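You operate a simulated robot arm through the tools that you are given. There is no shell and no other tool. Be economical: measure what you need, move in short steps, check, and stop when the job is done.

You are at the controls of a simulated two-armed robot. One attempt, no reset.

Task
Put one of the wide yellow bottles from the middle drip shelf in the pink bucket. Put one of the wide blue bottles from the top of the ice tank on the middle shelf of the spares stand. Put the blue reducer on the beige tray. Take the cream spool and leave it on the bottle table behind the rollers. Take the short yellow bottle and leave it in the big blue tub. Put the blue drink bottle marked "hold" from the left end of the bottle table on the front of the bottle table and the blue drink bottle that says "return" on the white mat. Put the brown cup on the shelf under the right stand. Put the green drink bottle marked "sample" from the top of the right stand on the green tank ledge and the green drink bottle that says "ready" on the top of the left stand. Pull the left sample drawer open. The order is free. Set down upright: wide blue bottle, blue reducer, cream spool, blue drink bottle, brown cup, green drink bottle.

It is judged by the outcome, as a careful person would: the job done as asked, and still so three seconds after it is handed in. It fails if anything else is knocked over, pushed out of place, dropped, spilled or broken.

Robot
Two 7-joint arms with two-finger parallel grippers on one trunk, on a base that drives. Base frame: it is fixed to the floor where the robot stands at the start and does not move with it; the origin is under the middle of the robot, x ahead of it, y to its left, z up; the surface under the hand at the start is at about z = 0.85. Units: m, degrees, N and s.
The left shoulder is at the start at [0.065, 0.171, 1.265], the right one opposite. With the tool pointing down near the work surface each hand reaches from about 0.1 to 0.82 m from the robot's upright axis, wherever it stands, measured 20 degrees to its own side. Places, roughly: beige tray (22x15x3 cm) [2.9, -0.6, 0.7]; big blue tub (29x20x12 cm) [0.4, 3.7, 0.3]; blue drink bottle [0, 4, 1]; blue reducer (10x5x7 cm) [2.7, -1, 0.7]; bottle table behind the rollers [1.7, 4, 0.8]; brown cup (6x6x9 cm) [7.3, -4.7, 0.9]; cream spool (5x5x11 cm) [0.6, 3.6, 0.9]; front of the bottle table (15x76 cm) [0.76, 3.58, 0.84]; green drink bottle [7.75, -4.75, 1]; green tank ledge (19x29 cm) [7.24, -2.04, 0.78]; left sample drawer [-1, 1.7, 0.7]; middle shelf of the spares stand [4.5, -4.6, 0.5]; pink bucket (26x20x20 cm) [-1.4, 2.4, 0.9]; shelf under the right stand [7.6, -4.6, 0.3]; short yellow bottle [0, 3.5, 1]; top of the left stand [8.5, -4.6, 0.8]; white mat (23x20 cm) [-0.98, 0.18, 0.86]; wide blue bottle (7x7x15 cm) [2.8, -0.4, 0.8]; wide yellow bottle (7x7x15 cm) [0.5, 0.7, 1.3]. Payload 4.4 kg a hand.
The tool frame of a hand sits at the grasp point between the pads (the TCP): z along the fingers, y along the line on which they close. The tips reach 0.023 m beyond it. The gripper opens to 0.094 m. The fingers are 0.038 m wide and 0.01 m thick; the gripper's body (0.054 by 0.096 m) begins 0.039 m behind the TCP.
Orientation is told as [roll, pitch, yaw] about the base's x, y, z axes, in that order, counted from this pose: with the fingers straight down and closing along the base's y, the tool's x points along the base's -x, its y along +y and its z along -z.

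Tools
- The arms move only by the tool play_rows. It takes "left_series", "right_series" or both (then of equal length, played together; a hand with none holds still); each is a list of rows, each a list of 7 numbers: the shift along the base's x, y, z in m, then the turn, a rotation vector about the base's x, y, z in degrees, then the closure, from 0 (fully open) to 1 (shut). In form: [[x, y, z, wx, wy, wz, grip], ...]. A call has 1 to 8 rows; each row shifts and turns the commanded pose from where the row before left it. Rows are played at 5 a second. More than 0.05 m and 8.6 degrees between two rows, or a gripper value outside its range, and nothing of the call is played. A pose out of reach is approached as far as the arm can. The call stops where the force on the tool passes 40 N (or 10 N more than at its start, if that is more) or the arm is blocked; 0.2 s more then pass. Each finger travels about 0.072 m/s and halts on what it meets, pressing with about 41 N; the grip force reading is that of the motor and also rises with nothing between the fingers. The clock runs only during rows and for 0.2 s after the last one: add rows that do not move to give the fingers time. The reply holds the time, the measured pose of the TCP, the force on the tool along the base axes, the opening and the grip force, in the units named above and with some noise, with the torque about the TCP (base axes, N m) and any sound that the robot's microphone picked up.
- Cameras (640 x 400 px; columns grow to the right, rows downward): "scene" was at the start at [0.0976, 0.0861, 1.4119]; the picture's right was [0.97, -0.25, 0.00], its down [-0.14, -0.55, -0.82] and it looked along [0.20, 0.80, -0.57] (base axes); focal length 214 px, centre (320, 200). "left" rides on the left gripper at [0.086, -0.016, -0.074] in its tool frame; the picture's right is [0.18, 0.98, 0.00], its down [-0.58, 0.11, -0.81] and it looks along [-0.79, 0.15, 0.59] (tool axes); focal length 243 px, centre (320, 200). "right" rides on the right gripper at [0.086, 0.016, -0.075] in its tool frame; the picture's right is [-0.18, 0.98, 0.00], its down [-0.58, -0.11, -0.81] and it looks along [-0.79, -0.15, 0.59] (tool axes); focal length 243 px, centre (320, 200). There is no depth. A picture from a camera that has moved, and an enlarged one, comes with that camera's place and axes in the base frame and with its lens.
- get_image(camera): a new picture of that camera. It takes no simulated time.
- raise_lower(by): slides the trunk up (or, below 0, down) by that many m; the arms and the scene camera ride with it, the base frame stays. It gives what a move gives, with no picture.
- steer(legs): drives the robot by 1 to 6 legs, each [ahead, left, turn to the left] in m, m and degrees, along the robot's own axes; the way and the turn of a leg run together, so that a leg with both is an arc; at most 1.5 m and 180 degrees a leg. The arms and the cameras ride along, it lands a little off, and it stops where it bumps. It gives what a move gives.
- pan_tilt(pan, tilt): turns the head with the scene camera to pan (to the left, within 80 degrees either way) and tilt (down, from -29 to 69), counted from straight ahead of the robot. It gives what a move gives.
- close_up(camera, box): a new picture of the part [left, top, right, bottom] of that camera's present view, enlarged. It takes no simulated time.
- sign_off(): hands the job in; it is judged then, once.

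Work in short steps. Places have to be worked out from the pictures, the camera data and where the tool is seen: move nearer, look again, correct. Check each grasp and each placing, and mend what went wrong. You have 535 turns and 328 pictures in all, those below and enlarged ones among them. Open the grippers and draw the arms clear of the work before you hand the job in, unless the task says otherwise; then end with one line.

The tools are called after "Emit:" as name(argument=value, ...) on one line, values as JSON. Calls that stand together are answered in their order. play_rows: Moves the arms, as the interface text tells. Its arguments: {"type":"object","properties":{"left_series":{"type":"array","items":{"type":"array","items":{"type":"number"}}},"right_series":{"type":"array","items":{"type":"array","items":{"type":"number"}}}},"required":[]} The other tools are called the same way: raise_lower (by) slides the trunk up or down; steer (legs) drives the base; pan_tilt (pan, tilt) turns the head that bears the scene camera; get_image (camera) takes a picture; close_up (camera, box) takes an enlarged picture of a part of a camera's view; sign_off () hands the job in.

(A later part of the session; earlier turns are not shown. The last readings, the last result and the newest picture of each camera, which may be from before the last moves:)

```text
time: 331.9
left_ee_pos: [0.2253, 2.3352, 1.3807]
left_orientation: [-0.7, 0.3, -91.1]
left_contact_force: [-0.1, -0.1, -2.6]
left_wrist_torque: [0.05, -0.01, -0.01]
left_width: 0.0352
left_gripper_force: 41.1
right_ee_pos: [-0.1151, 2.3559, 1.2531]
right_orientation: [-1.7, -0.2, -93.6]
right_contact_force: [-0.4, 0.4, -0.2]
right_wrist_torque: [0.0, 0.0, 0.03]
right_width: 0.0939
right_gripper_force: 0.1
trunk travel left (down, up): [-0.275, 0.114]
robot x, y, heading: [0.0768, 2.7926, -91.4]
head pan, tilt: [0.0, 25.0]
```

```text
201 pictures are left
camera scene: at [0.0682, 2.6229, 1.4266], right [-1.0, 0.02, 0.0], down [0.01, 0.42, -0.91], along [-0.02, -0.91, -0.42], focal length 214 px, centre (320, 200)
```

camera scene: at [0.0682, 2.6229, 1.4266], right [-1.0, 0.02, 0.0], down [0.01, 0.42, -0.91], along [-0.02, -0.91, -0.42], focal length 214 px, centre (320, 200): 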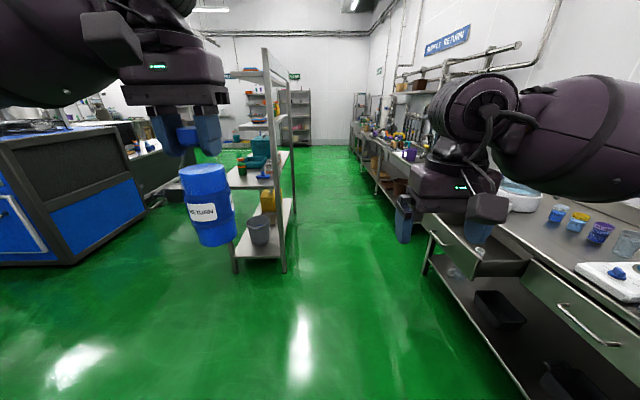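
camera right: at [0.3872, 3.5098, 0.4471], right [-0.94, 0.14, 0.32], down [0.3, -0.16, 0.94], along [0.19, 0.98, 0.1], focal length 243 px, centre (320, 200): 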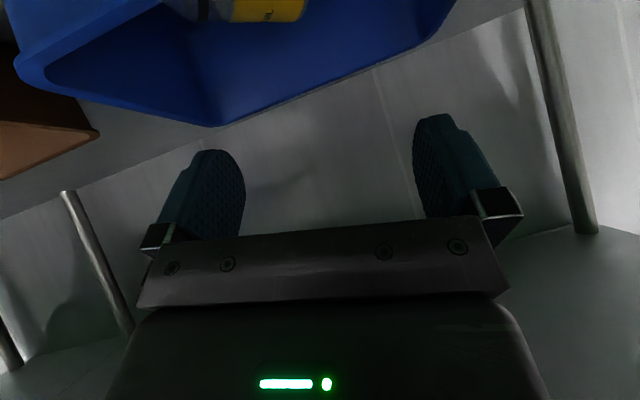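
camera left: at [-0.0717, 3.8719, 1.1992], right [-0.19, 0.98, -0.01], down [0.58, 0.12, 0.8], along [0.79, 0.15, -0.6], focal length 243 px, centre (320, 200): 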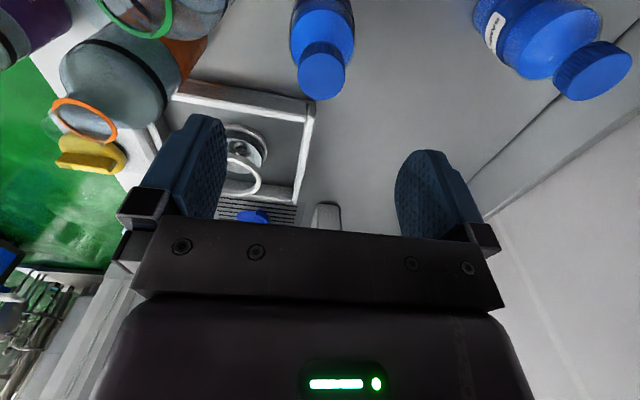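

Drive down the corridor, keeping clear of the open drawer and the shelf.

Emit:
steer(legs=[[1.3, -0.07, 1.4], [0.35, -0.28, 0], [0.3, 0, 0]])

Emit:
pan_tilt(pan=-50, tilt=30)

Emit:
get_image(camera="scene")

```text
time: 337.7
left_ee_pos: [0.1415, 1.1364, 1.3831]
left_orientation: [0.4, -0.6, -90.6]
left_contact_force: [0.6, -0.1, -3.0]
left_wrist_torque: [0.0, -0.02, 0.02]
left_width: 0.035
left_gripper_force: 41.1
right_ee_pos: [-0.2012, 1.1428, 1.2591]
right_orientation: [-1.5, -0.9, -92.4]
right_contact_force: [-0.2, 0.3, -0.6]
right_wrist_torque: [0.02, 0.01, -0.02]
right_width: 0.0942
right_gripper_force: 0.1
trunk travel left (down, up): [-0.275, 0.114]
robot x, y, heading: [-0.0212, 1.5638, -90.5]
head pan, tilt: [0.0, 25.0]
stopped in leg 1: the robot was blocked; the commanded pose is now the measured one
```

```text
time: 338.9
left_ee_pos: [0.141, 1.1387, 1.3837]
left_orientation: [0.1, -0.6, -90.8]
left_contact_force: [0.0, -0.2, -3.4]
left_wrist_torque: [0.05, 0.0, -0.02]
left_width: 0.0352
left_gripper_force: 41.0
right_ee_pos: [-0.2015, 1.1448, 1.2612]
right_orientation: [-1.6, -1.2, -92.6]
right_contact_force: [0.7, -0.2, -0.7]
right_wrist_torque: [-0.01, 0.01, -0.01]
right_width: 0.0939
right_gripper_force: 0.0
trunk travel left (down, up): [-0.275, 0.114]
robot x, y, heading: [-0.0203, 1.563, -90.4]
head pan, tilt: [-50.0, 30.0]
```

```text
200 pictures are left
camera scene: at [-0.0922, 1.4525, 1.4209], right [-0.64, 0.77, -0.01], down [0.39, 0.3, -0.87], along [-0.67, -0.56, -0.49], focal length 214 px, centre (320, 200)
```

scene: 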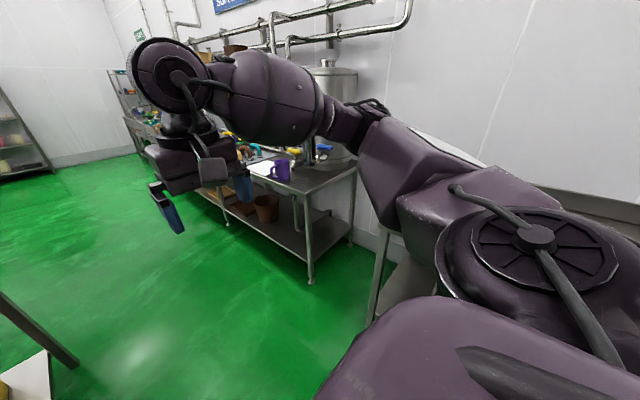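

Probably the left elbow met the shelf post; look left.

Emit:
pan_tilt(pan=45, tilt=25)

Emit:
get_image(camera="scene")

```text
time: 340.6
left_ee_pos: [0.1411, 1.1373, 1.3854]
left_orientation: [0.2, -0.5, -90.8]
left_contact_force: [0.3, 0.3, -2.6]
left_wrist_torque: [0.03, -0.01, 0.01]
left_width: 0.035
left_gripper_force: 40.8
right_ee_pos: [-0.2003, 1.1451, 1.2607]
right_orientation: [-1.5, -1.2, -92.6]
right_contact_force: [-0.8, 0.0, -0.6]
right_wrist_torque: [0.02, -0.01, 0.01]
right_width: 0.0938
right_gripper_force: 0.1
trunk travel left (down, up): [-0.275, 0.114]
robot x, y, heading: [-0.0188, 1.5645, -90.4]
head pan, tilt: [45.0, 25.0]
```

```text
199 pictures are left
camera scene: at [0.0419, 1.4448, 1.4292], right [-0.71, -0.7, 0.01], down [-0.29, 0.29, -0.91], along [0.64, -0.65, -0.41], focal length 214 px, centre (320, 200)
```

scene: 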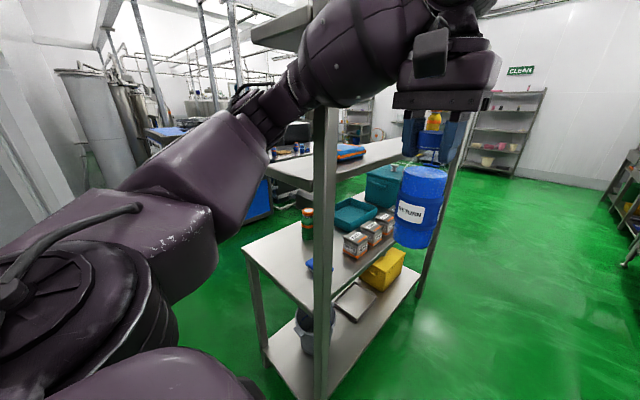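

Tuck the left arm inward, back off a little and shift right before passing the shelf.

Emit:
steer(legs=[[-0.12, 0, 0]])

Emit:
play_rows(left_series=[[-0.03, 0, 0, 0, 0, 0, 1], [-0.03, 0, 0, 0, 0, 0, 1], [-0.03, 0, 0, 0, 0, 0, 1], [-0.03, 0, 0, 0, 0, 0, 1], [-0.02, 0, 0, 0, 0, 0, 1]], right_series=[[-0.03, 0, 0, 0, 0, 0, 0], [-0.03, 0, 0, 0, 0, 0, 0], [-0.03, 0, 0, 0, 0, 0, 0], [-0.03, 0, 0, 0, 0, 0, 0], [-0.02, 0, 0, 0, 0, 0, 0]])

Emit:
steer(legs=[[0, -0.15, 0], [0.45, -0.02, 0]])

Emit:
get_image(camera="scene")

```text
time: 341.8
left_ee_pos: [0.1444, 1.2351, 1.3756]
left_orientation: [0.0, 0.7, -90.5]
left_contact_force: [0.6, -0.3, -3.6]
left_wrist_torque: [0.01, 0.01, 0.01]
left_width: 0.0351
left_gripper_force: 41.2
right_ee_pos: [-0.1995, 1.2449, 1.2538]
right_orientation: [-1.7, -0.3, -92.5]
right_contact_force: [-0.8, -0.3, 0.0]
right_wrist_torque: [-0.01, 0.02, 0.0]
right_width: 0.0937
right_gripper_force: 0.2
trunk travel left (down, up): [-0.275, 0.114]
robot x, y, heading: [-0.019, 1.6812, -90.3]
head pan, tilt: [45.0, 25.0]
```

```text
time: 343.0
left_ee_pos: [0.0027, 1.2319, 1.3753]
left_orientation: [0.2, 0.7, -90.6]
left_contact_force: [-0.6, 0.2, -2.8]
left_wrist_torque: [0.02, 0.0, 0.0]
left_width: 0.0352
left_gripper_force: 41.0
right_ee_pos: [-0.3376, 1.2464, 1.2514]
right_orientation: [-1.7, -0.2, -92.6]
right_contact_force: [-1.0, -0.6, 0.2]
right_wrist_torque: [0.0, -0.02, 0.01]
right_width: 0.0942
right_gripper_force: 0.1
trunk travel left (down, up): [-0.275, 0.114]
robot x, y, heading: [-0.0219, 1.6854, -90.6]
head pan, tilt: [45.0, 25.0]
```

```text
time: 347.2
left_ee_pos: [-0.1669, 0.7971, 1.3748]
left_orientation: [0.0, 0.5, -90.5]
left_contact_force: [-0.4, -0.4, -3.6]
left_wrist_torque: [0.0, 0.0, -0.01]
left_width: 0.0349
left_gripper_force: 41.2
right_ee_pos: [-0.5081, 0.8098, 1.2515]
right_orientation: [-1.7, -0.2, -92.5]
right_contact_force: [-0.5, -1.5, -0.5]
right_wrist_torque: [0.04, 0.0, -0.02]
right_width: 0.0943
right_gripper_force: 0.0
trunk travel left (down, up): [-0.275, 0.114]
robot x, y, heading: [-0.1899, 1.2505, -90.2]
head pan, tilt: [45.0, 25.0]
```

```text
198 pictures are left
camera scene: at [-0.126, 1.1068, 1.4266], right [-0.71, -0.7, 0.0], down [-0.3, 0.3, -0.91], along [0.64, -0.64, -0.42], focal length 214 px, centre (320, 200)
```

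scene: 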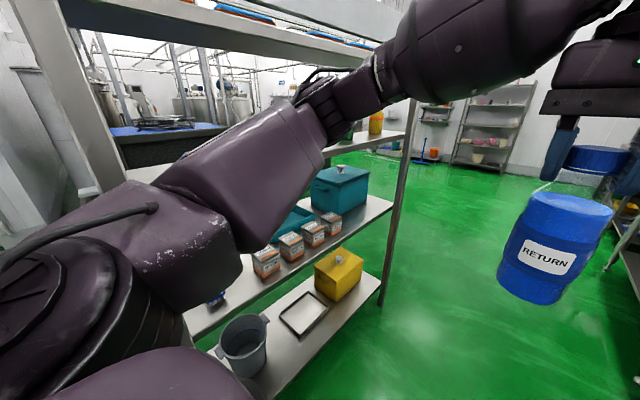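

Continue to y≈0.45 and look at the mat on the right.

Emit:
steer(legs=[[0.75, -0.08, 0]])

Emit:
pan_tilt(pan=-60, tilt=35)

Emit:
get_image(camera="scene")

```text
time: 351.2
left_ee_pos: [-0.2582, 0.0642, 1.3744]
left_orientation: [0.1, 0.5, -91.2]
left_contact_force: [0.7, -0.5, -3.9]
left_wrist_torque: [0.02, -0.01, 0.01]
left_width: 0.035
left_gripper_force: 41.1
right_ee_pos: [-0.5993, 0.0804, 1.2528]
right_orientation: [-1.7, -0.1, -93.0]
right_contact_force: [-0.2, -0.2, 0.2]
right_wrist_torque: [0.01, 0.01, -0.01]
right_width: 0.094
right_gripper_force: 0.1
trunk travel left (down, up): [-0.275, 0.114]
robot x, y, heading: [-0.2771, 0.5122, -90.9]
head pan, tilt: [45.0, 25.0]
```

```text
time: 353.1
left_ee_pos: [-0.2584, 0.0642, 1.3742]
left_orientation: [0.0, 0.7, -91.3]
left_contact_force: [-0.4, -0.1, -3.0]
left_wrist_torque: [0.01, -0.02, 0.0]
left_width: 0.035
left_gripper_force: 41.2
right_ee_pos: [-0.5998, 0.0801, 1.2518]
right_orientation: [-1.8, -0.2, -93.1]
right_contact_force: [-0.8, -0.2, -0.4]
right_wrist_torque: [-0.04, 0.02, -0.01]
right_width: 0.0941
right_gripper_force: 0.1
trunk travel left (down, up): [-0.275, 0.114]
robot x, y, heading: [-0.2761, 0.5141, -90.8]
head pan, tilt: [-60.0, 35.0]
```

```text
197 pictures are left
camera scene: at [-0.3556, 0.3964, 1.4109], right [-0.49, 0.87, 0.0], down [0.5, 0.28, -0.82], along [-0.72, -0.4, -0.57], focal length 214 px, centre (320, 200)
```

scene: 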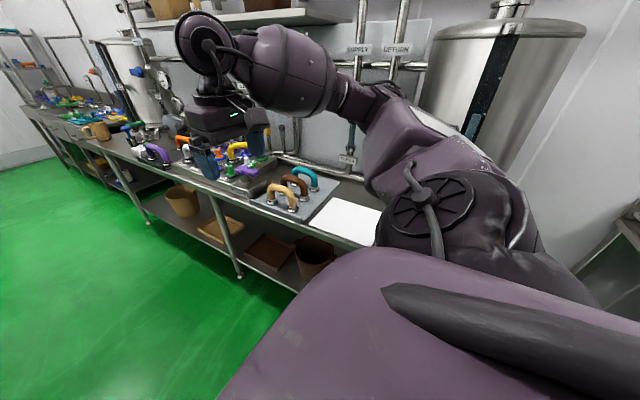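

Mat confirmed at (-0.98, 0.17). Turn right to face the bench.

Emit:
steer(legs=[[0.05, 0, 0], [0, 0, -89.5]])

Emit:
pan_tilt(pan=15, tilt=38)

Emit:
get_image(camera="scene")

```text
time: 357.7
left_ee_pos: [-0.7276, 0.4261, 1.3746]
left_orientation: [0.1, 0.7, -178.7]
left_contact_force: [-1.2, -0.5, -3.2]
left_wrist_torque: [0.01, -0.03, 0.0]
left_width: 0.0349
left_gripper_force: 41.2
right_ee_pos: [-0.7252, 0.7679, 1.2521]
right_orientation: [-1.8, -0.3, 179.4]
right_contact_force: [-0.7, 0.7, -0.2]
right_wrist_torque: [-0.03, 0.0, 0.0]
right_width: 0.0941
right_gripper_force: 0.1
trunk travel left (down, up): [-0.275, 0.114]
robot x, y, heading: [-0.2747, 0.4625, -178.6]
head pan, tilt: [-60.0, 35.0]
```

```text
time: 359.2
left_ee_pos: [-0.7284, 0.4272, 1.3759]
left_orientation: [0.1, 0.7, -178.8]
left_contact_force: [-0.3, -0.1, -3.7]
left_wrist_torque: [0.02, 0.0, 0.03]
left_width: 0.0347
left_gripper_force: 41.1
right_ee_pos: [-0.7271, 0.7676, 1.2529]
right_orientation: [-1.6, -0.1, 179.3]
right_contact_force: [0.1, 0.0, 0.5]
right_wrist_torque: [0.03, -0.03, 0.03]
right_width: 0.0942
right_gripper_force: 0.1
trunk travel left (down, up): [-0.275, 0.114]
robot x, y, heading: [-0.2747, 0.464, -178.1]
head pan, tilt: [15.0, 38.0]
```

```text
196 pictures are left
camera scene: at [-0.4375, 0.4384, 1.4063], right [-0.28, 0.96, 0.0], down [0.59, 0.18, -0.79], along [-0.76, -0.22, -0.62], focal length 214 px, centre (320, 200)
```

scene: 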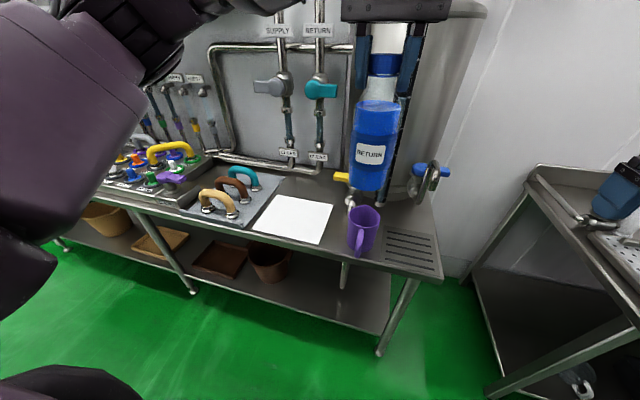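

Carry RETURN over the mat centre (-0.98, 0.18).

Emit:
play_rows(left_series=[[-0.035, -0.033, 0, 0, 0, 0, 1], [-0.035, -0.033, 0, 0, 0, 0, 1], [-0.035, -0.033, 0, 0, 0, 0, 1], [-0.035, -0.033, 0, 0, 0, 0, 1], [-0.035, -0.035, 0, 0, 0, 0, 1], [-0.035, -0.035, 0, 0, 0, 0, 1], [-0.035, -0.035, 0, 0, 0, 0, 1]])

Emit:
play_rows(left_series=[[0, 0, -0.045, 0, 0, 0, 1], [0, 0, -0.045, 0, 0, 0, 1], [0, 0, -0.045, 0, 0, 0, 1], [0, 0, -0.045, 0, 0, 0, 1], [0, 0, -0.045, 0, 0, 0, 1], [0, 0, -0.045, 0, 0, 0, 1], [0, 0, -0.025, 0, 0, 0, 1], [0, 0, 0, 0, 0, 0, 1]])

Emit:
close_up(camera="scene", box=[200, 120, 400, 260])

```text
time: 360.8
left_ee_pos: [-0.9767, 0.1895, 1.3737]
left_orientation: [0.1, 0.7, -178.7]
left_contact_force: [0.4, 0.2, -4.1]
left_wrist_torque: [-0.01, -0.05, -0.01]
left_width: 0.0348
left_gripper_force: 41.0
right_ee_pos: [-0.7263, 0.7674, 1.2524]
right_orientation: [-1.7, -0.1, 179.4]
right_contact_force: [-0.6, -0.5, 0.3]
right_wrist_torque: [0.01, 0.0, 0.01]
right_width: 0.094
right_gripper_force: 0.0
trunk travel left (down, up): [-0.275, 0.114]
robot x, y, heading: [-0.2773, 0.4622, -178.4]
head pan, tilt: [15.0, 38.0]
```

```text
time: 362.6
left_ee_pos: [-0.9732, 0.1873, 1.081]
left_orientation: [0.0, 0.7, -178.8]
left_contact_force: [0.5, -0.6, -3.6]
left_wrist_torque: [0.04, -0.03, -0.01]
left_width: 0.0349
left_gripper_force: 41.1
right_ee_pos: [-0.7274, 0.7678, 1.2521]
right_orientation: [-1.7, -0.1, 179.4]
right_contact_force: [-0.3, -0.2, -0.4]
right_wrist_torque: [0.02, -0.03, 0.0]
right_width: 0.094
right_gripper_force: 0.1
trunk travel left (down, up): [-0.275, 0.114]
robot x, y, heading: [-0.2782, 0.4644, -178.1]
head pan, tilt: [15.0, 38.0]
```

```text
2.86 times, centred on (300, 190) of scene
camera zoom: at [-0.4374, 0.4382, 1.4064], right [-0.29, 0.96, 0.0], down [0.59, 0.18, -0.79], along [-0.76, -0.22, -0.62], focal length 613 px, centre (377, 229)
```

zoom: 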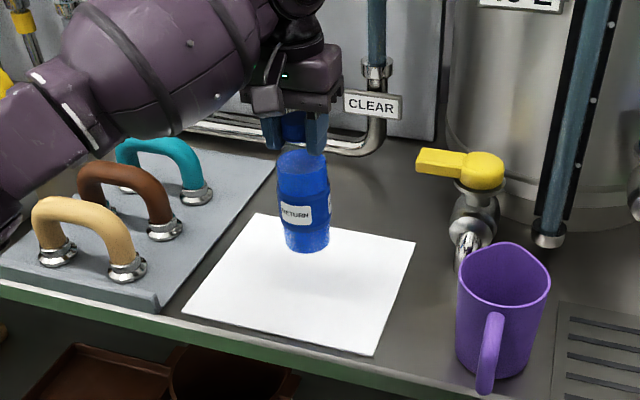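

Well centred on the mat. Lower gently.

Emit:
play_rows(left_series=[[0, 0, -0.02, 0, 0, 0, 1], [0, 0, -0.015, 0, 0, 0, 1], [0, 0, -0.006, 0, 0, 0, 1], [0, 0, -0.004, 0, 0, 0, 1], [0, 0, -0.004, 0, 0, 0, 1], [0, 0, 0, 0, 0, 0, 1]])

Emit:
close_up(camera="scene", box=[200, 120, 400, 260])

```text
time: 364.0
left_ee_pos: [-0.972, 0.1883, 1.0312]
left_orientation: [0.0, 0.6, -178.8]
left_contact_force: [-0.7, -0.5, -3.4]
left_wrist_torque: [-0.01, 0.01, 0.02]
left_width: 0.035
left_gripper_force: 41.4
right_ee_pos: [-0.7263, 0.767, 1.2521]
right_orientation: [-1.7, -0.1, 179.5]
right_contact_force: [0.3, 0.3, 0.3]
right_wrist_torque: [0.02, -0.02, -0.01]
right_width: 0.0939
right_gripper_force: 0.0
trunk travel left (down, up): [-0.275, 0.114]
robot x, y, heading: [-0.2732, 0.467, -178.5]
head pan, tilt: [15.0, 38.0]
```

```text
2.86 times, centred on (300, 190) of scene
camera zoom: at [-0.4376, 0.4383, 1.4063], right [-0.29, 0.96, 0.0], down [0.59, 0.18, -0.79], along [-0.76, -0.22, -0.62], focal length 613 px, centre (377, 229)
```

zoom: 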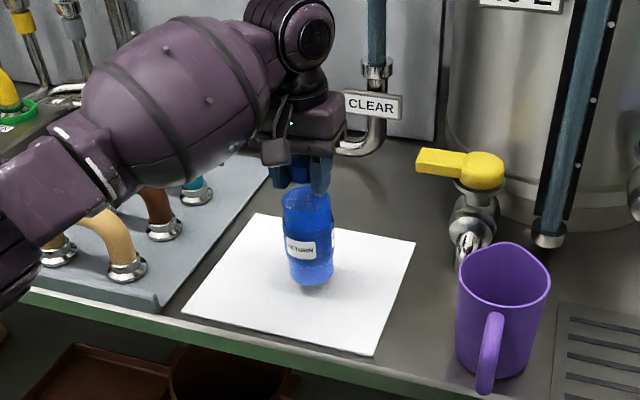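

Emit:
play_rows(left_series=[[0, 0, -0.003, 0, 0, 0, 1], [0, 0, -0.003, 0, 0, 0, 1], [0, 0, -0.003, 0, 0, 0, 1], [0, 0, 0, 0, 0, 0, 1]])

```text
time: 365.0
left_ee_pos: [-0.973, 0.189, 1.0222]
left_orientation: [0.0, 0.6, -178.7]
left_contact_force: [0.3, -0.1, -2.6]
left_wrist_torque: [-0.04, 0.0, -0.03]
left_width: 0.0348
left_gripper_force: 41.6
right_ee_pos: [-0.7256, 0.7687, 1.2521]
right_orientation: [-1.7, -0.2, 179.5]
right_contact_force: [0.2, 0.1, -0.3]
right_wrist_torque: [0.03, -0.01, 0.0]
right_width: 0.0941
right_gripper_force: 0.1
trunk travel left (down, up): [-0.275, 0.114]
robot x, y, heading: [-0.2776, 0.4652, -178.8]
head pan, tilt: [15.0, 38.0]
```

Emit:
play_rows(left_series=[[0, 0, -0.003, 0, 0, 0, 1], [0, 0, -0.003, 0, 0, 0, 1], [0, 0, -0.003, 0, 0, 0, 1], [0, 0, 0, 0, 0, 0, 1]])

Emit:
close_up(camera="scene", box=[200, 120, 400, 260])

```text
time: 366.0
left_ee_pos: [-0.9708, 0.1901, 1.0125]
left_orientation: [0.0, 0.5, -178.7]
left_contact_force: [-1.1, -1.3, 0.8]
left_wrist_torque: [-0.07, 0.23, 0.02]
left_width: 0.035
left_gripper_force: 40.8
right_ee_pos: [-0.7257, 0.7682, 1.253]
right_orientation: [-1.6, -0.2, 179.4]
right_contact_force: [0.0, -0.3, 0.1]
right_wrist_torque: [0.0, -0.03, 0.01]
right_width: 0.0937
right_gripper_force: 0.0
trunk travel left (down, up): [-0.275, 0.114]
robot x, y, heading: [-0.2772, 0.4625, -178.5]
head pan, tilt: [15.0, 38.0]
```

```text
2.86 times, centred on (300, 190) of scene
camera zoom: at [-0.4372, 0.4383, 1.4064], right [-0.29, 0.96, 0.0], down [0.59, 0.18, -0.79], along [-0.76, -0.22, -0.62], focal length 613 px, centre (377, 229)
```

zoom: 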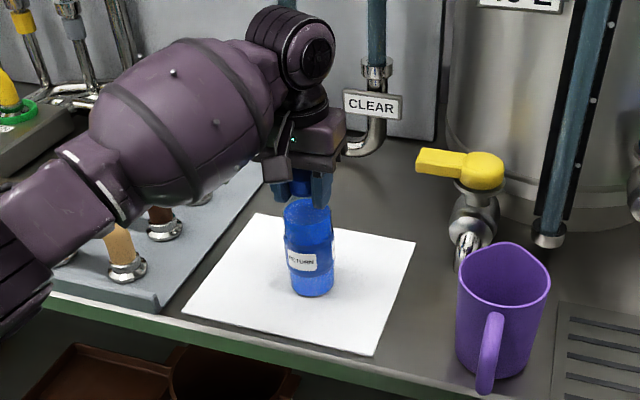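

Contact beginning (force sign flipped). One more millimetre, release and lift.

Emit:
play_rows(left_series=[[0, 0, -0.0015, 0, 0, 0, 1], [0, 0, 0, 0, 0, 0, 0.6], [0, 0, 0, 0, 0, 0, 0], [0, 0, 0, 0, 0, 0, 0], [0, 0, 0.03, 0, 0, 0, 0], [0, 0, 0.045, 0, 0, 0, 0], [0, 0, 0.045, 0, 0, 0, 0], [0, 0, 0.045, 0, 0, 0, 0]])

Emit:
play_rows(left_series=[[0, 0, 0.045, 0, 0, 0, 0], [0, 0, 0.045, 0, 0, 0, 0], [0.03, 0.03, 0.02, 0, 0, 0, 0], [0.035, 0.03, 0, 0, 0, 0, 0], [0.035, 0.03, 0, 0, 0, 0, 0], [0.035, 0.03, 0, 0, 0, 0, 0], [0.035, 0.03, 0, 0, 0, 0, 0]])

Emit:
get_image(camera="scene")

```text
time: 367.8
left_ee_pos: [-0.9748, 0.1897, 1.1792]
left_orientation: [0.1, 0.6, -178.7]
left_contact_force: [-0.1, -0.5, -0.5]
left_wrist_torque: [0.0, 0.02, -0.02]
left_width: 0.0941
left_gripper_force: 0.1
right_ee_pos: [-0.7255, 0.7692, 1.252]
right_orientation: [-1.6, -0.2, 179.4]
right_contact_force: [0.6, -1.4, -0.2]
right_wrist_torque: [0.04, 0.0, -0.01]
right_width: 0.0939
right_gripper_force: 0.0
trunk travel left (down, up): [-0.275, 0.114]
robot x, y, heading: [-0.2774, 0.4626, -178.4]
head pan, tilt: [15.0, 38.0]
```

```text
time: 369.4
left_ee_pos: [-0.802, 0.342, 1.2816]
left_orientation: [0.1, 0.6, -178.7]
left_contact_force: [0.5, 1.6, -0.5]
left_wrist_torque: [0.0, -0.01, -0.03]
left_width: 0.094
left_gripper_force: 0.0
right_ee_pos: [-0.7263, 0.7685, 1.2522]
right_orientation: [-1.7, -0.2, 179.4]
right_contact_force: [-0.1, 0.6, -0.8]
right_wrist_torque: [-0.06, -0.01, 0.0]
right_width: 0.0941
right_gripper_force: 0.1
trunk travel left (down, up): [-0.275, 0.114]
robot x, y, heading: [-0.2786, 0.466, -178.6]
head pan, tilt: [15.0, 38.0]
```

```text
192 pictures are left
camera scene: at [-0.437, 0.4393, 1.4064], right [-0.29, 0.96, 0.0], down [0.59, 0.17, -0.79], along [-0.76, -0.23, -0.62], focal length 214 px, centre (320, 200)
```

scene: 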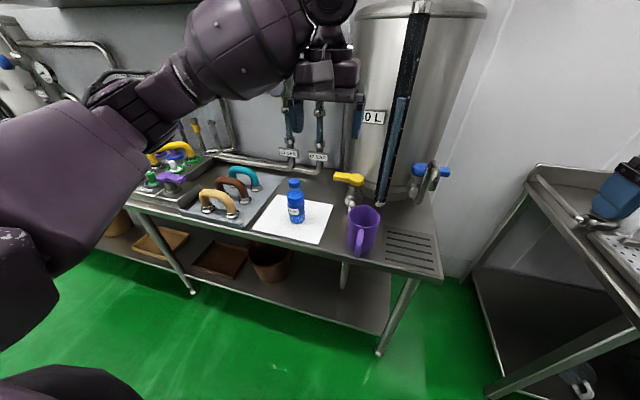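

RETURN stands upright on the mat. Now drive to the ice tank area: turn to −y, out past the shelf, then to +x.

Emit:
steer(legs=[[0, 0, 88], [1.3, 0, 0], [0, 0, 90], [1.0, 0, 0]])

Emit:
pan_tilt(pan=10, tilt=15)

Emit:
get_image(camera="scene")

```text
time: 388.3
left_ee_pos: [1.2872, -0.6746, 1.2829]
left_orientation: [0.0, 0.7, 1.1]
left_contact_force: [-0.9, 0.1, 0.0]
left_wrist_torque: [-0.05, 0.01, 0.01]
left_width: 0.0939
left_gripper_force: 0.1
right_ee_pos: [1.2098, -1.1027, 1.2522]
right_orientation: [-1.7, -0.1, -0.7]
right_contact_force: [0.0, -0.3, -0.6]
right_wrist_torque: [-0.01, -0.01, -0.02]
right_width: 0.0941
right_gripper_force: 0.0
trunk travel left (down, up): [-0.275, 0.114]
robot x, y, heading: [0.7649, -0.7958, 1.5]
head pan, tilt: [15.0, 38.0]
```

```text
time: 389.2
left_ee_pos: [1.287, -0.6744, 1.2825]
left_orientation: [0.1, 0.5, 1.2]
left_contact_force: [0.9, 0.1, 0.0]
left_wrist_torque: [-0.03, -0.02, 0.02]
left_width: 0.0939
left_gripper_force: 0.0
right_ee_pos: [1.2105, -1.1017, 1.2524]
right_orientation: [-1.7, -0.2, -0.7]
right_contact_force: [0.1, 0.6, 0.2]
right_wrist_torque: [0.0, -0.03, -0.04]
right_width: 0.0939
right_gripper_force: 0.1
trunk travel left (down, up): [-0.275, 0.114]
robot x, y, heading: [0.7621, -0.798, 1.6]
head pan, tilt: [10.0, 15.0]
```

```text
191 pictures are left
camera scene: at [0.9299, -0.7762, 1.4428], right [0.2, -0.98, 0.0], down [-0.25, -0.05, -0.97], along [0.95, 0.19, -0.26], focal length 214 px, centre (320, 200)
```

scene: 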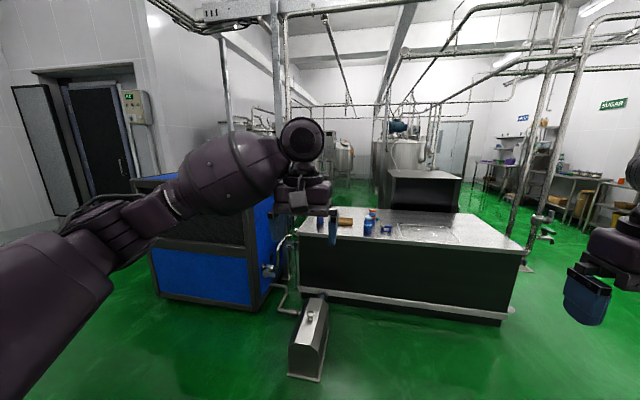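

Zoom on the tank top.

Emit:
close_up(camera="scene", box=[290, 190, 540, 340])

```text
2.56 times, centred on (415, 265) of scene
camera zoom: at [0.9299, -0.7762, 1.4428], right [0.2, -0.98, 0.0], down [-0.25, -0.05, -0.97], along [0.95, 0.19, -0.26], focal length 549 px, centre (77, 34)
```

zoom: 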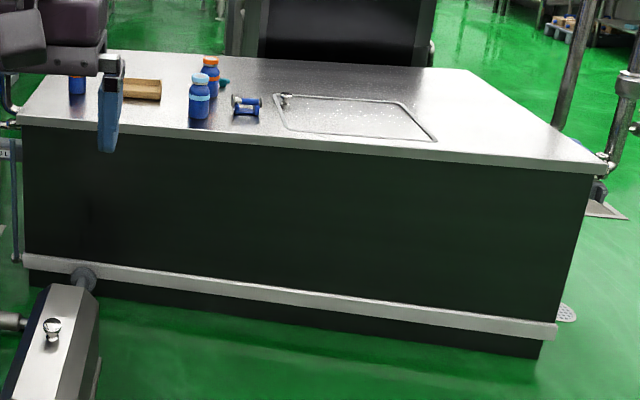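

Drive to the tank front at about (2.03, −1.0).

Emit:
steer(legs=[[0.9, -0.25, -1.5], [0.3, 0, 0]])

Emit:
pan_tilt(pan=15, tilt=35)

Emit:
get_image(camera="scene")

```text
time: 395.8
left_ee_pos: [2.5119, -0.8918, 1.2826]
left_orientation: [0.2, 0.7, 1.5]
left_contact_force: [0.4, 0.4, -0.3]
left_wrist_torque: [0.02, -0.02, 0.01]
left_width: 0.0941
left_gripper_force: 0.1
right_ee_pos: [2.4372, -1.3191, 1.2525]
right_orientation: [-1.7, -0.1, -0.4]
right_contact_force: [0.0, 0.2, -0.1]
right_wrist_torque: [-0.03, -0.01, -0.02]
right_width: 0.0941
right_gripper_force: 0.1
trunk travel left (down, up): [-0.275, 0.114]
robot x, y, heading: [1.9875, -1.0174, 2.0]
head pan, tilt: [10.0, 15.0]
```

```text
time: 396.6
left_ee_pos: [2.5108, -0.8926, 1.2833]
left_orientation: [0.2, 0.5, 1.5]
left_contact_force: [0.4, -0.6, 0.7]
left_wrist_torque: [-0.02, -0.01, 0.02]
left_width: 0.0939
left_gripper_force: 0.0
right_ee_pos: [2.4371, -1.3197, 1.2529]
right_orientation: [-1.8, -0.3, -0.3]
right_contact_force: [0.6, 0.7, 0.3]
right_wrist_torque: [0.03, 0.02, -0.01]
right_width: 0.0943
right_gripper_force: 0.2
trunk travel left (down, up): [-0.275, 0.114]
robot x, y, heading: [1.9879, -1.0174, 1.9]
head pan, tilt: [15.0, 35.0]
```

```text
189 pictures are left
camera scene: at [2.1475, -0.9899, 1.411], right [0.29, -0.96, 0.0], down [-0.55, -0.17, -0.82], along [0.78, 0.24, -0.57], focal length 214 px, centre (320, 200)
```

scene: 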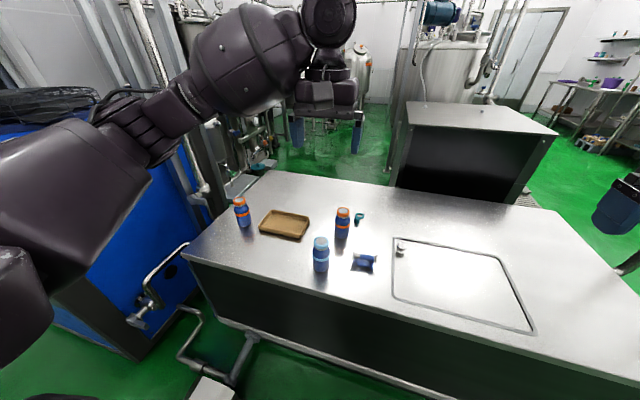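

Emit:
close_up(camera="scene", box=[220, 185, 400, 290])

```text
3.56 times, centred on (310, 238) of scene
camera zoom: at [2.1475, -0.9899, 1.411], right [0.29, -0.96, 0.0], down [-0.55, -0.17, -0.82], along [0.78, 0.24, -0.57], focal length 763 px, centre (356, 67)
```

zoom: 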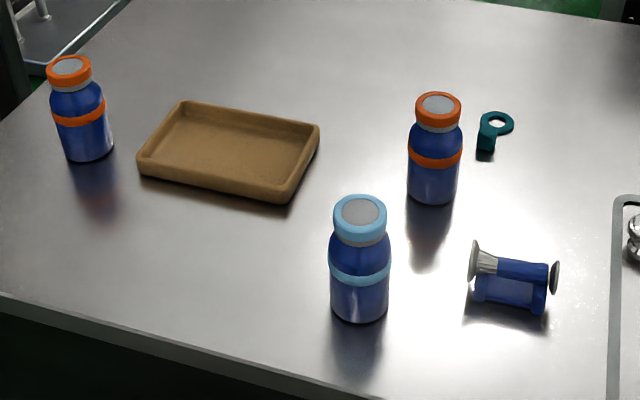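

Orange-capped wide blue bottle ≈(2.84,−0.88), reducer ≈(2.724,−0.996) lying along y, tray centre ≈(2.85,−0.59), surface z≈0.72. Move base nearer.

Emit:
steer(legs=[[0, -0.06, -2], [0.16, 0, 0]])

Emit:
play_rows(right_series=[[0, 0.02, 0, 0, 0, 8, 0], [0, 0.02, 0, 0, 0, 8, 0], [0, 0.02, 0, 0, 0, 8, 0], [0, 0.02, 0, 0, 0, 8, 0], [0, 0.02, 0, 0, 0, 8, 0], [0, 0.02, 0, 0, 0, 8, 0], [0, 0.02, 0, 0, 0, 8, 0], [0, 0.02, 0, 0, 0, 8, 0]])

Emit:
play_rows(right_series=[[0, 0, 0, 0, 0, 8, 0], [0, 0, 0, 0, 0, 8, 0], [0, 0, 0, 0, 0, 8, 0], [0, 0, 0, 0, 0, 2, 0]])

Emit:
get_image(camera="scene")

Emit:
get_image(camera="right")

```text
time: 398.8
left_ee_pos: [2.6686, -0.9696, 1.2819]
left_orientation: [0.1, 0.6, -0.3]
left_contact_force: [0.7, -0.1, -0.8]
left_wrist_torque: [-0.01, 0.01, -0.01]
left_width: 0.0937
left_gripper_force: 0.2
right_ee_pos: [2.5797, -1.3939, 1.2527]
right_orientation: [-1.7, -0.1, -2.2]
right_contact_force: [0.8, 0.3, 0.1]
right_wrist_torque: [0.01, 0.02, -0.01]
right_width: 0.0941
right_gripper_force: 0.0
trunk travel left (down, up): [-0.275, 0.114]
robot x, y, heading: [2.1403, -1.0794, 0.1]
head pan, tilt: [15.0, 35.0]
```

```text
time: 400.6
left_ee_pos: [2.6685, -0.9673, 1.2817]
left_orientation: [0.0, 0.5, -0.2]
left_contact_force: [-0.5, 0.5, 0.0]
left_wrist_torque: [-0.01, -0.02, 0.01]
left_width: 0.0939
left_gripper_force: 0.1
right_ee_pos: [2.5776, -1.2329, 1.2521]
right_orientation: [-1.7, -0.2, 62.0]
right_contact_force: [0.9, -0.2, -0.3]
right_wrist_torque: [-0.03, 0.0, -0.04]
right_width: 0.0941
right_gripper_force: 0.0
trunk travel left (down, up): [-0.275, 0.114]
robot x, y, heading: [2.1404, -1.0795, 0.2]
head pan, tilt: [15.0, 35.0]
```

```text
time: 401.6
left_ee_pos: [2.6672, -0.9678, 1.2827]
left_orientation: [0.2, 0.5, -0.4]
left_contact_force: [0.0, -0.2, 0.0]
left_wrist_torque: [0.01, 0.01, 0.02]
left_width: 0.0943
left_gripper_force: 0.0
right_ee_pos: [2.5442, -1.2101, 1.2538]
right_orientation: [-1.7, -0.1, 87.7]
right_contact_force: [0.1, 0.6, -0.2]
right_wrist_torque: [0.01, 0.02, -0.01]
right_width: 0.094
right_gripper_force: 0.1
right hand out of reach, approached as far as the arm can: row 3, 4
trunk travel left (down, up): [-0.275, 0.114]
robot x, y, heading: [2.1438, -1.0793, -0.1]
head pan, tilt: [15.0, 35.0]
```

```text
187 pictures are left
camera scene: at [2.3006, -1.0552, 1.4108], right [0.26, -0.97, 0.0], down [-0.55, -0.15, -0.82], along [0.79, 0.21, -0.57], focal length 214 px, centre (320, 200)
```

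scene: 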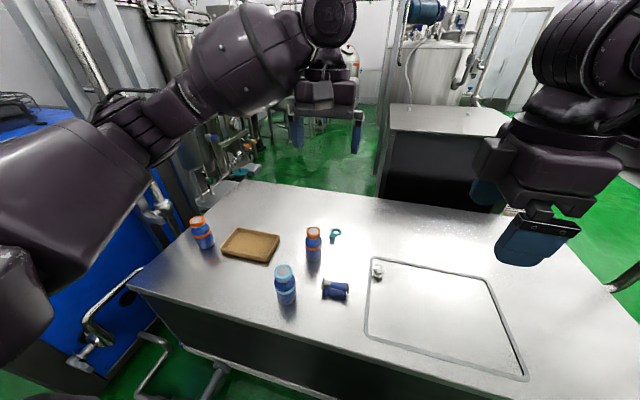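

```text
186 pictures are left
camera right: at [2.5232, -1.2965, 1.3275], right [-0.97, 0.22, -0.03], down [0.11, 0.57, 0.81], along [0.2, 0.79, -0.58], focal length 243 px, centre (320, 200)
```

right: 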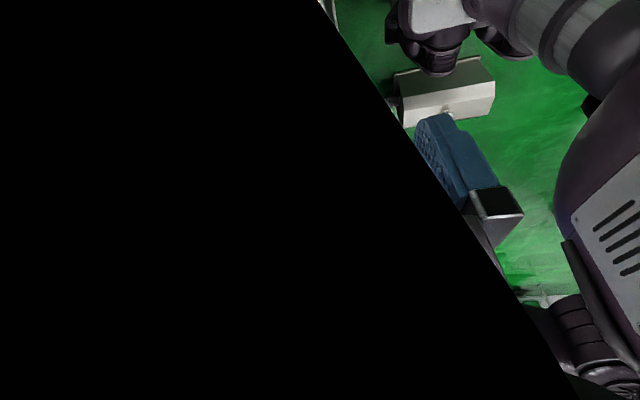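

Use the left hand for the reducer (tray is to the left). Move the right hand aside and yaw the left hand +90°.

Emit:
play_rows(left_series=[[0, 0, 0, 0, 0, 8.2, 0], [0, 0, 0, 0, 0, 8.2, 0], [0, 0, 0, 0, 0, 8.2, 0], [0, 0, 0, 0, 0, 8.2, 0], [0, 0, 0, 0, 0, 8.2, 0], [0, 0, 0, 0, 0, 8.2, 0], [0, 0, 0, 0, 0, 8.2, 0], [0, 0, 0, 0, 0, 8.2, 0]], right_series=[[0, -0.03, 0, 0, 0, -8.2, 0], [0, -0.03, 0, 0, 0, -8.2, 0], [0, -0.03, 0, 0, 0, -8.2, 0], [0, -0.03, 0, 0, 0, -8.2, 0], [0, -0.03, 0, 0, 0, -8.2, 0], [0, 0, 0, 0, 0, -8.2, 0], [0, 0, 0, 0, 0, -8.2, 0], [0, 0, 0, 0, 0, -8.2, 0]])

Emit:
play_rows(left_series=[[0, 0, 0, 0, 0, 8.2, 0], [0, 0, 0, 0, 0, 8.2, 0], [0, 0, 0, 0, 0, 8.2, 0], [0, 0, 0, 0, 0, 0, 0]], right_series=[[0, 0, 0, 0, 0, -8.2, 0], [0, 0, 0, 0, 0, -8.2, 0], [0, 0, 0, 0, 0, -6, 0], [0, 0, 0, 0, 0, 0, 0]])

Emit:
get_image(camera="left")

Emit:
get_image(camera="scene")

```text
time: 403.4
left_ee_pos: [2.6678, -0.967, 1.2826]
left_orientation: [0.1, 0.5, 65.3]
left_contact_force: [0.9, -0.3, -0.6]
left_wrist_torque: [0.0, 0.04, 0.0]
left_width: 0.0939
left_gripper_force: 0.0
right_ee_pos: [2.5462, -1.3607, 1.2546]
right_orientation: [-1.7, -0.2, 22.0]
right_contact_force: [-0.4, 0.0, 0.9]
right_wrist_torque: [0.03, 0.0, -0.04]
right_width: 0.0938
right_gripper_force: 0.1
trunk travel left (down, up): [-0.275, 0.114]
robot x, y, heading: [2.1388, -1.0797, 0.2]
head pan, tilt: [15.0, 35.0]
```

```text
time: 404.4
left_ee_pos: [2.6671, -0.9673, 1.2822]
left_orientation: [0.2, 0.6, 89.9]
left_contact_force: [0.9, -0.1, 0.0]
left_wrist_torque: [0.0, 0.01, -0.01]
left_width: 0.0936
left_gripper_force: 0.1
right_ee_pos: [2.5452, -1.3605, 1.2543]
right_orientation: [-1.7, -0.2, -0.2]
right_contact_force: [0.0, 0.8, -0.1]
right_wrist_torque: [0.01, 0.01, -0.02]
right_width: 0.094
right_gripper_force: 0.1
trunk travel left (down, up): [-0.275, 0.114]
robot x, y, heading: [2.1397, -1.0759, 0.1]
head pan, tilt: [15.0, 35.0]
```

```text
185 pictures are left
camera left: at [2.6828, -1.0538, 1.3566], right [-0.98, -0.18, 0.0], down [-0.11, 0.59, 0.8], along [-0.15, 0.79, -0.6], focal length 243 px, centre (320, 200)
```

left: 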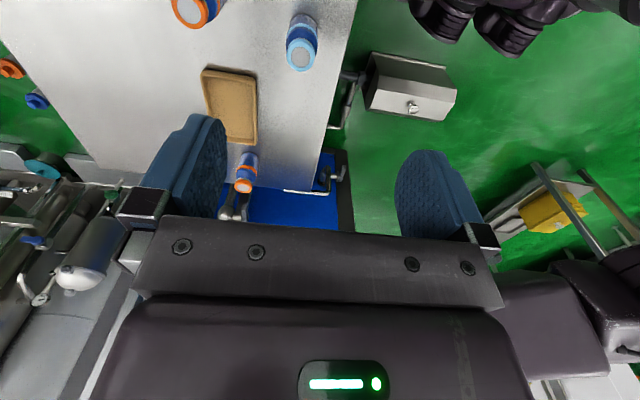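

```text
184 pictures are left
camera scene: at [2.3004, -1.0546, 1.4109], right [0.26, -0.97, 0.0], down [-0.55, -0.15, -0.82], along [0.79, 0.21, -0.57], focal length 214 px, centre (320, 200)
```

scene: 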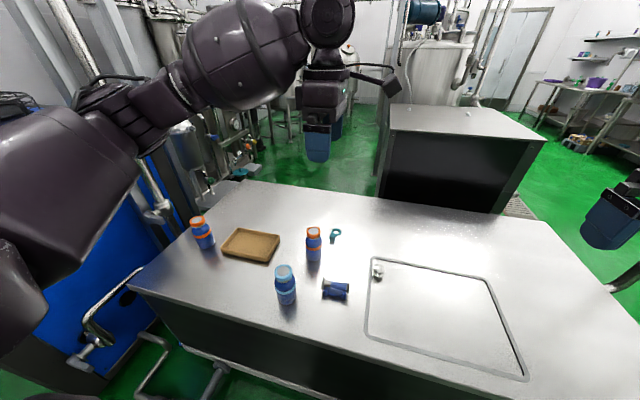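

Emit:
close_up(camera="scene", box=[260, 220, 400, 320])

```text
4.00 times, centred on (330, 270) of scene
camera zoom: at [2.3004, -1.0546, 1.4109], right [0.26, -0.97, 0.0], down [-0.55, -0.15, -0.82], along [0.79, 0.21, -0.57], focal length 858 px, centre (280, -80)
```

zoom: 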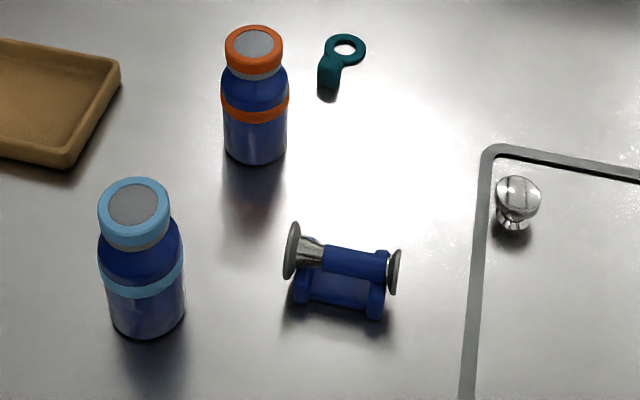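

Reducer centre (2.725, −1.0), axis along y. Move above and descend partway.

Emit:
play_rows(left_series=[[0.03, -0.018, -0.02, 0, 0, 0, 0], [0.028, -0.018, -0.03, 0, 0, 0, 0], [0, 0, -0.048, 0, 0, 0, 0], [0, 0, -0.048, 0, 0, 0, 0], [0, 0, -0.048, 0, 0, 0, 0], [0, 0, -0.048, 0, 0, 0, 0], [0, 0, -0.048, 0, 0, 0, 0], [0, 0, -0.048, 0, 0, 0, 0]])

Emit:
close_up(camera="scene", box=[240, 180, 420, 320])

Emit:
get_image(camera="left")

```text
time: 406.2
left_ee_pos: [2.7281, -1.003, 0.9445]
left_orientation: [0.1, 0.5, 89.8]
left_contact_force: [0.1, -0.9, 0.8]
left_wrist_torque: [0.0, -0.01, 0.03]
left_width: 0.0942
left_gripper_force: 0.0
right_ee_pos: [2.5462, -1.3609, 1.2544]
right_orientation: [-1.6, -0.3, -0.2]
right_contact_force: [0.2, -0.7, 0.4]
right_wrist_torque: [0.01, 0.04, 0.0]
right_width: 0.094
right_gripper_force: 0.1
trunk travel left (down, up): [-0.275, 0.114]
robot x, y, heading: [2.1415, -1.0804, 0.3]
head pan, tilt: [15.0, 35.0]
```

```text
2.86 times, centred on (330, 250) of scene
camera zoom: at [2.3008, -1.0546, 1.4108], right [0.26, -0.97, 0.0], down [-0.55, -0.15, -0.82], along [0.79, 0.21, -0.57], focal length 613 px, centre (291, 57)
```

zoom: 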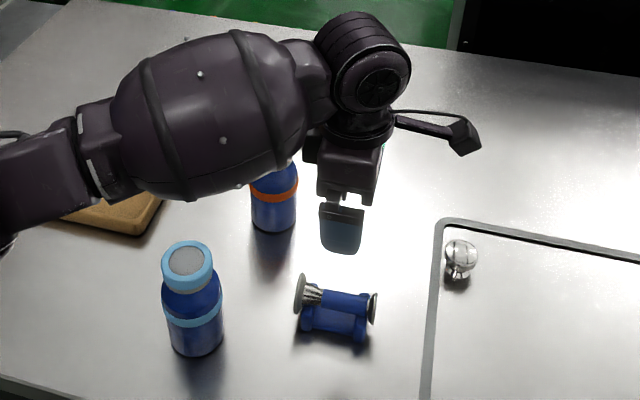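

```text
181 pictures are left
camera left: at [2.7433, -1.0884, 1.0184], right [-0.98, -0.18, 0.0], down [-0.11, 0.59, 0.8], along [-0.15, 0.79, -0.6], focal length 243 px, centre (320, 200)
```

left: 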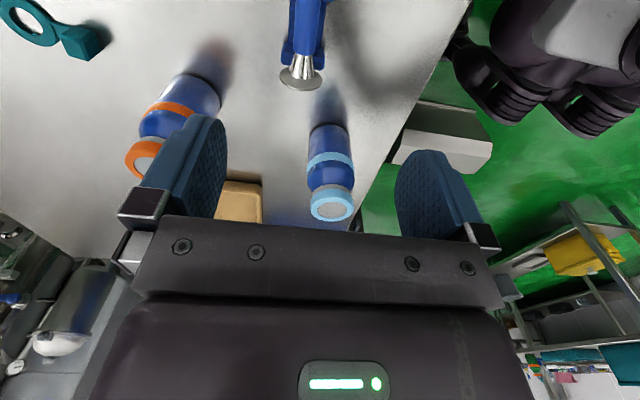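

Aligned within a few mm. Descend and grip the tube.

Emit:
play_rows(left_series=[[0.005, -0.004, -0.045, 0, 0, 0, 0], [0, 0, -0.045, 0, 0, 0, 0], [0, 0, -0.045, 0, 0, 0, 0], [0, 0, -0.03, 0, 0, 0, 0], [0, 0, -0.014, 0, 0, 0, 0], [0, 0, 0, 0, 0, 0, 0]])

Emit:
close_up(camera="scene", box=[260, 220, 400, 320])

```text
time: 407.6
left_ee_pos: [2.7326, -1.0091, 0.7642]
left_orientation: [0.0, 0.5, 89.8]
left_contact_force: [0.4, -0.7, -0.5]
left_wrist_torque: [-0.03, 0.02, -0.02]
left_width: 0.0939
left_gripper_force: 0.1
right_ee_pos: [2.5456, -1.36, 1.2553]
right_orientation: [-1.7, -0.2, -0.2]
right_contact_force: [-0.8, 0.1, -0.5]
right_wrist_torque: [0.0, 0.0, -0.03]
right_width: 0.094
right_gripper_force: 0.1
trunk travel left (down, up): [-0.275, 0.114]
robot x, y, heading: [2.1408, -1.0769, 0.3]
head pan, tilt: [15.0, 35.0]
```

```text
4.00 times, centred on (330, 270) of scene
camera zoom: at [2.3003, -1.0545, 1.4109], right [0.26, -0.97, 0.0], down [-0.55, -0.15, -0.82], along [0.79, 0.21, -0.57], focal length 858 px, centre (280, -80)
```

zoom: 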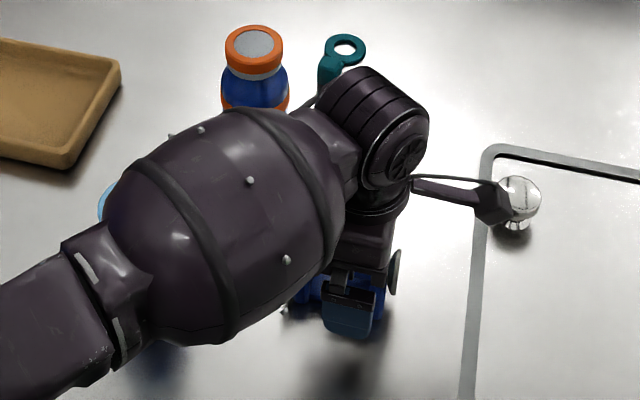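

Emit:
play_rows(left_series=[[0, 0, 0, 0, 0, 0, 0.5], [0, 0, 0, 0, 0, 0, 0.9], [0, 0, 0, 0, 0, 0, 1], [0, 0, 0, 0, 0, 0, 1], [0, 0, 0.01, 0, 0, 0, 1], [0, 0, 0.02, 0, 0, 0, 1], [0, 0, 0.03, 0, 0, 0, 1], [0, 0, 0, 0, 0, 0, 1]])

Emit:
get_image(camera="left")

```text
time: 409.4
left_ee_pos: [2.7307, -1.0078, 0.8275]
left_orientation: [0.1, 0.6, 89.8]
left_contact_force: [-0.3, 1.2, -2.9]
left_wrist_torque: [-0.05, 0.0, -0.01]
left_width: 0.0221
left_gripper_force: 40.6
right_ee_pos: [2.5453, -1.3605, 1.2541]
right_orientation: [-1.7, -0.2, -0.2]
right_contact_force: [0.0, -0.8, 0.5]
right_wrist_torque: [-0.03, -0.02, 0.01]
right_width: 0.0941
right_gripper_force: 0.0
trunk travel left (down, up): [-0.275, 0.114]
robot x, y, heading: [2.1419, -1.0811, 0.0]
head pan, tilt: [15.0, 35.0]
```

```text
179 pictures are left
camera left: at [2.7458, -1.0928, 0.9015], right [-0.98, -0.18, 0.0], down [-0.11, 0.59, 0.8], along [-0.15, 0.79, -0.6], focal length 243 px, centre (320, 200)
```

left: 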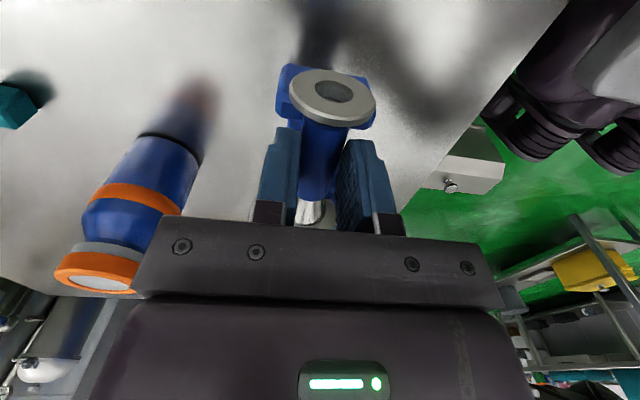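

Reducer held. Lift clear, then shift base left 0.15 and forward 0.03 for reaching the tray.

Emit:
play_rows(left_series=[[0, 0, 0.045, 0, 0, 0, 1], [0, 0, 0.045, 0, 0, 0, 1], [0, 0, 0.045, 0, 0, 0, 1], [0, 0, 0.045, 0, 0, 0, 1], [0, 0, 0.02, 0, 0, 0, 1]])

Emit:
steer(legs=[[0, 0.15, 0], [0.03, 0, 0]])

Emit:
play_rows(left_series=[[0.02, 0.04, 0, 0, 0, 0, 1], [0.02, 0.04, 0, 0, 0, 0, 1], [0.02, 0.04, 0, 0, 0, 0, 1], [0.02, 0.04, 0, 0, 0, 0, 1], [0.02, 0.04, 0, 0, 0, 0, 1], [0, 0.04, 0, 0, 0, 0, 1], [0, 0.02, 0, 0, 0, 0, 1]])

Emit:
get_image(camera="scene")

Emit:
get_image(camera="left")

```text
time: 410.6
left_ee_pos: [2.7302, -1.0099, 1.0261]
left_orientation: [0.1, 0.5, 89.9]
left_contact_force: [0.1, 0.2, -2.7]
left_wrist_torque: [-0.01, -0.03, 0.01]
left_width: 0.0222
left_gripper_force: 40.7
right_ee_pos: [2.5463, -1.3608, 1.255]
right_orientation: [-1.7, -0.2, -0.2]
right_contact_force: [-0.1, 0.2, 0.8]
right_wrist_torque: [0.0, 0.04, 0.0]
right_width: 0.0941
right_gripper_force: 0.0
trunk travel left (down, up): [-0.275, 0.114]
robot x, y, heading: [2.1407, -1.0791, 0.0]
head pan, tilt: [15.0, 35.0]
```

```text
time: 413.1
left_ee_pos: [2.7617, -0.8572, 1.0256]
left_orientation: [0.0, 0.5, 89.7]
left_contact_force: [0.7, 0.4, -2.7]
left_wrist_torque: [-0.04, 0.05, -0.02]
left_width: 0.0223
left_gripper_force: 40.8
right_ee_pos: [2.5764, -1.2067, 1.2534]
right_orientation: [-1.8, -0.1, -0.5]
right_contact_force: [0.0, -0.5, -0.3]
right_wrist_torque: [0.0, 0.01, 0.01]
right_width: 0.0941
right_gripper_force: 0.2
trunk travel left (down, up): [-0.275, 0.114]
robot x, y, heading: [2.1715, -0.9226, 0.2]
head pan, tilt: [15.0, 35.0]
```

```text
time: 414.7
left_ee_pos: [2.8602, -0.595, 1.0278]
left_orientation: [0.1, 0.6, 89.6]
left_contact_force: [0.7, 0.3, -1.5]
left_wrist_torque: [0.0, 0.0, -0.01]
left_width: 0.0225
left_gripper_force: 41.4
right_ee_pos: [2.5746, -1.2082, 1.255]
right_orientation: [-1.6, -0.2, -0.3]
right_contact_force: [-0.5, -0.5, 0.4]
right_wrist_torque: [0.01, -0.01, 0.0]
right_width: 0.0942
right_gripper_force: 0.0
trunk travel left (down, up): [-0.275, 0.114]
robot x, y, heading: [2.172, -0.9229, -0.4]
head pan, tilt: [15.0, 35.0]
```

```text
178 pictures are left
camera scene: at [2.3309, -0.9007, 1.4108], right [0.26, -0.97, 0.0], down [-0.55, -0.15, -0.82], along [0.79, 0.21, -0.57], focal length 214 px, centre (320, 200)
```

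scene: 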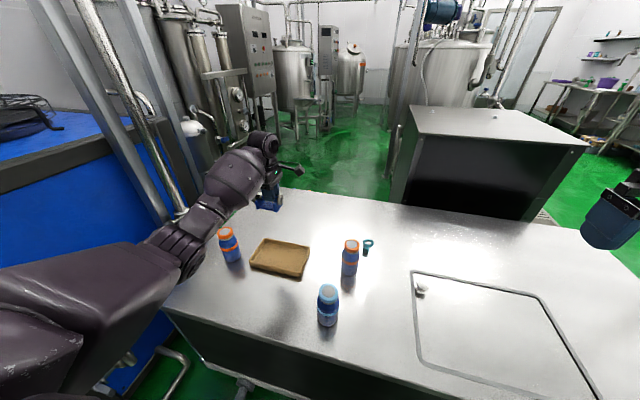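

```text
177 pictures are left
camera left: at [2.8748, -0.6811, 1.1022], right [-0.98, -0.18, 0.0], down [-0.1, 0.59, 0.8], along [-0.14, 0.79, -0.6], focal length 243 px, centre (320, 200)
```

left: 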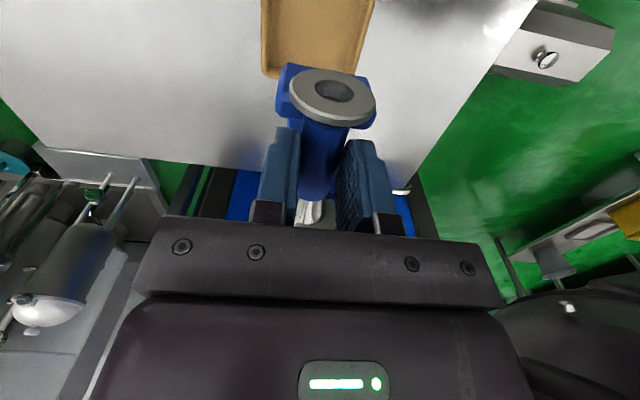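

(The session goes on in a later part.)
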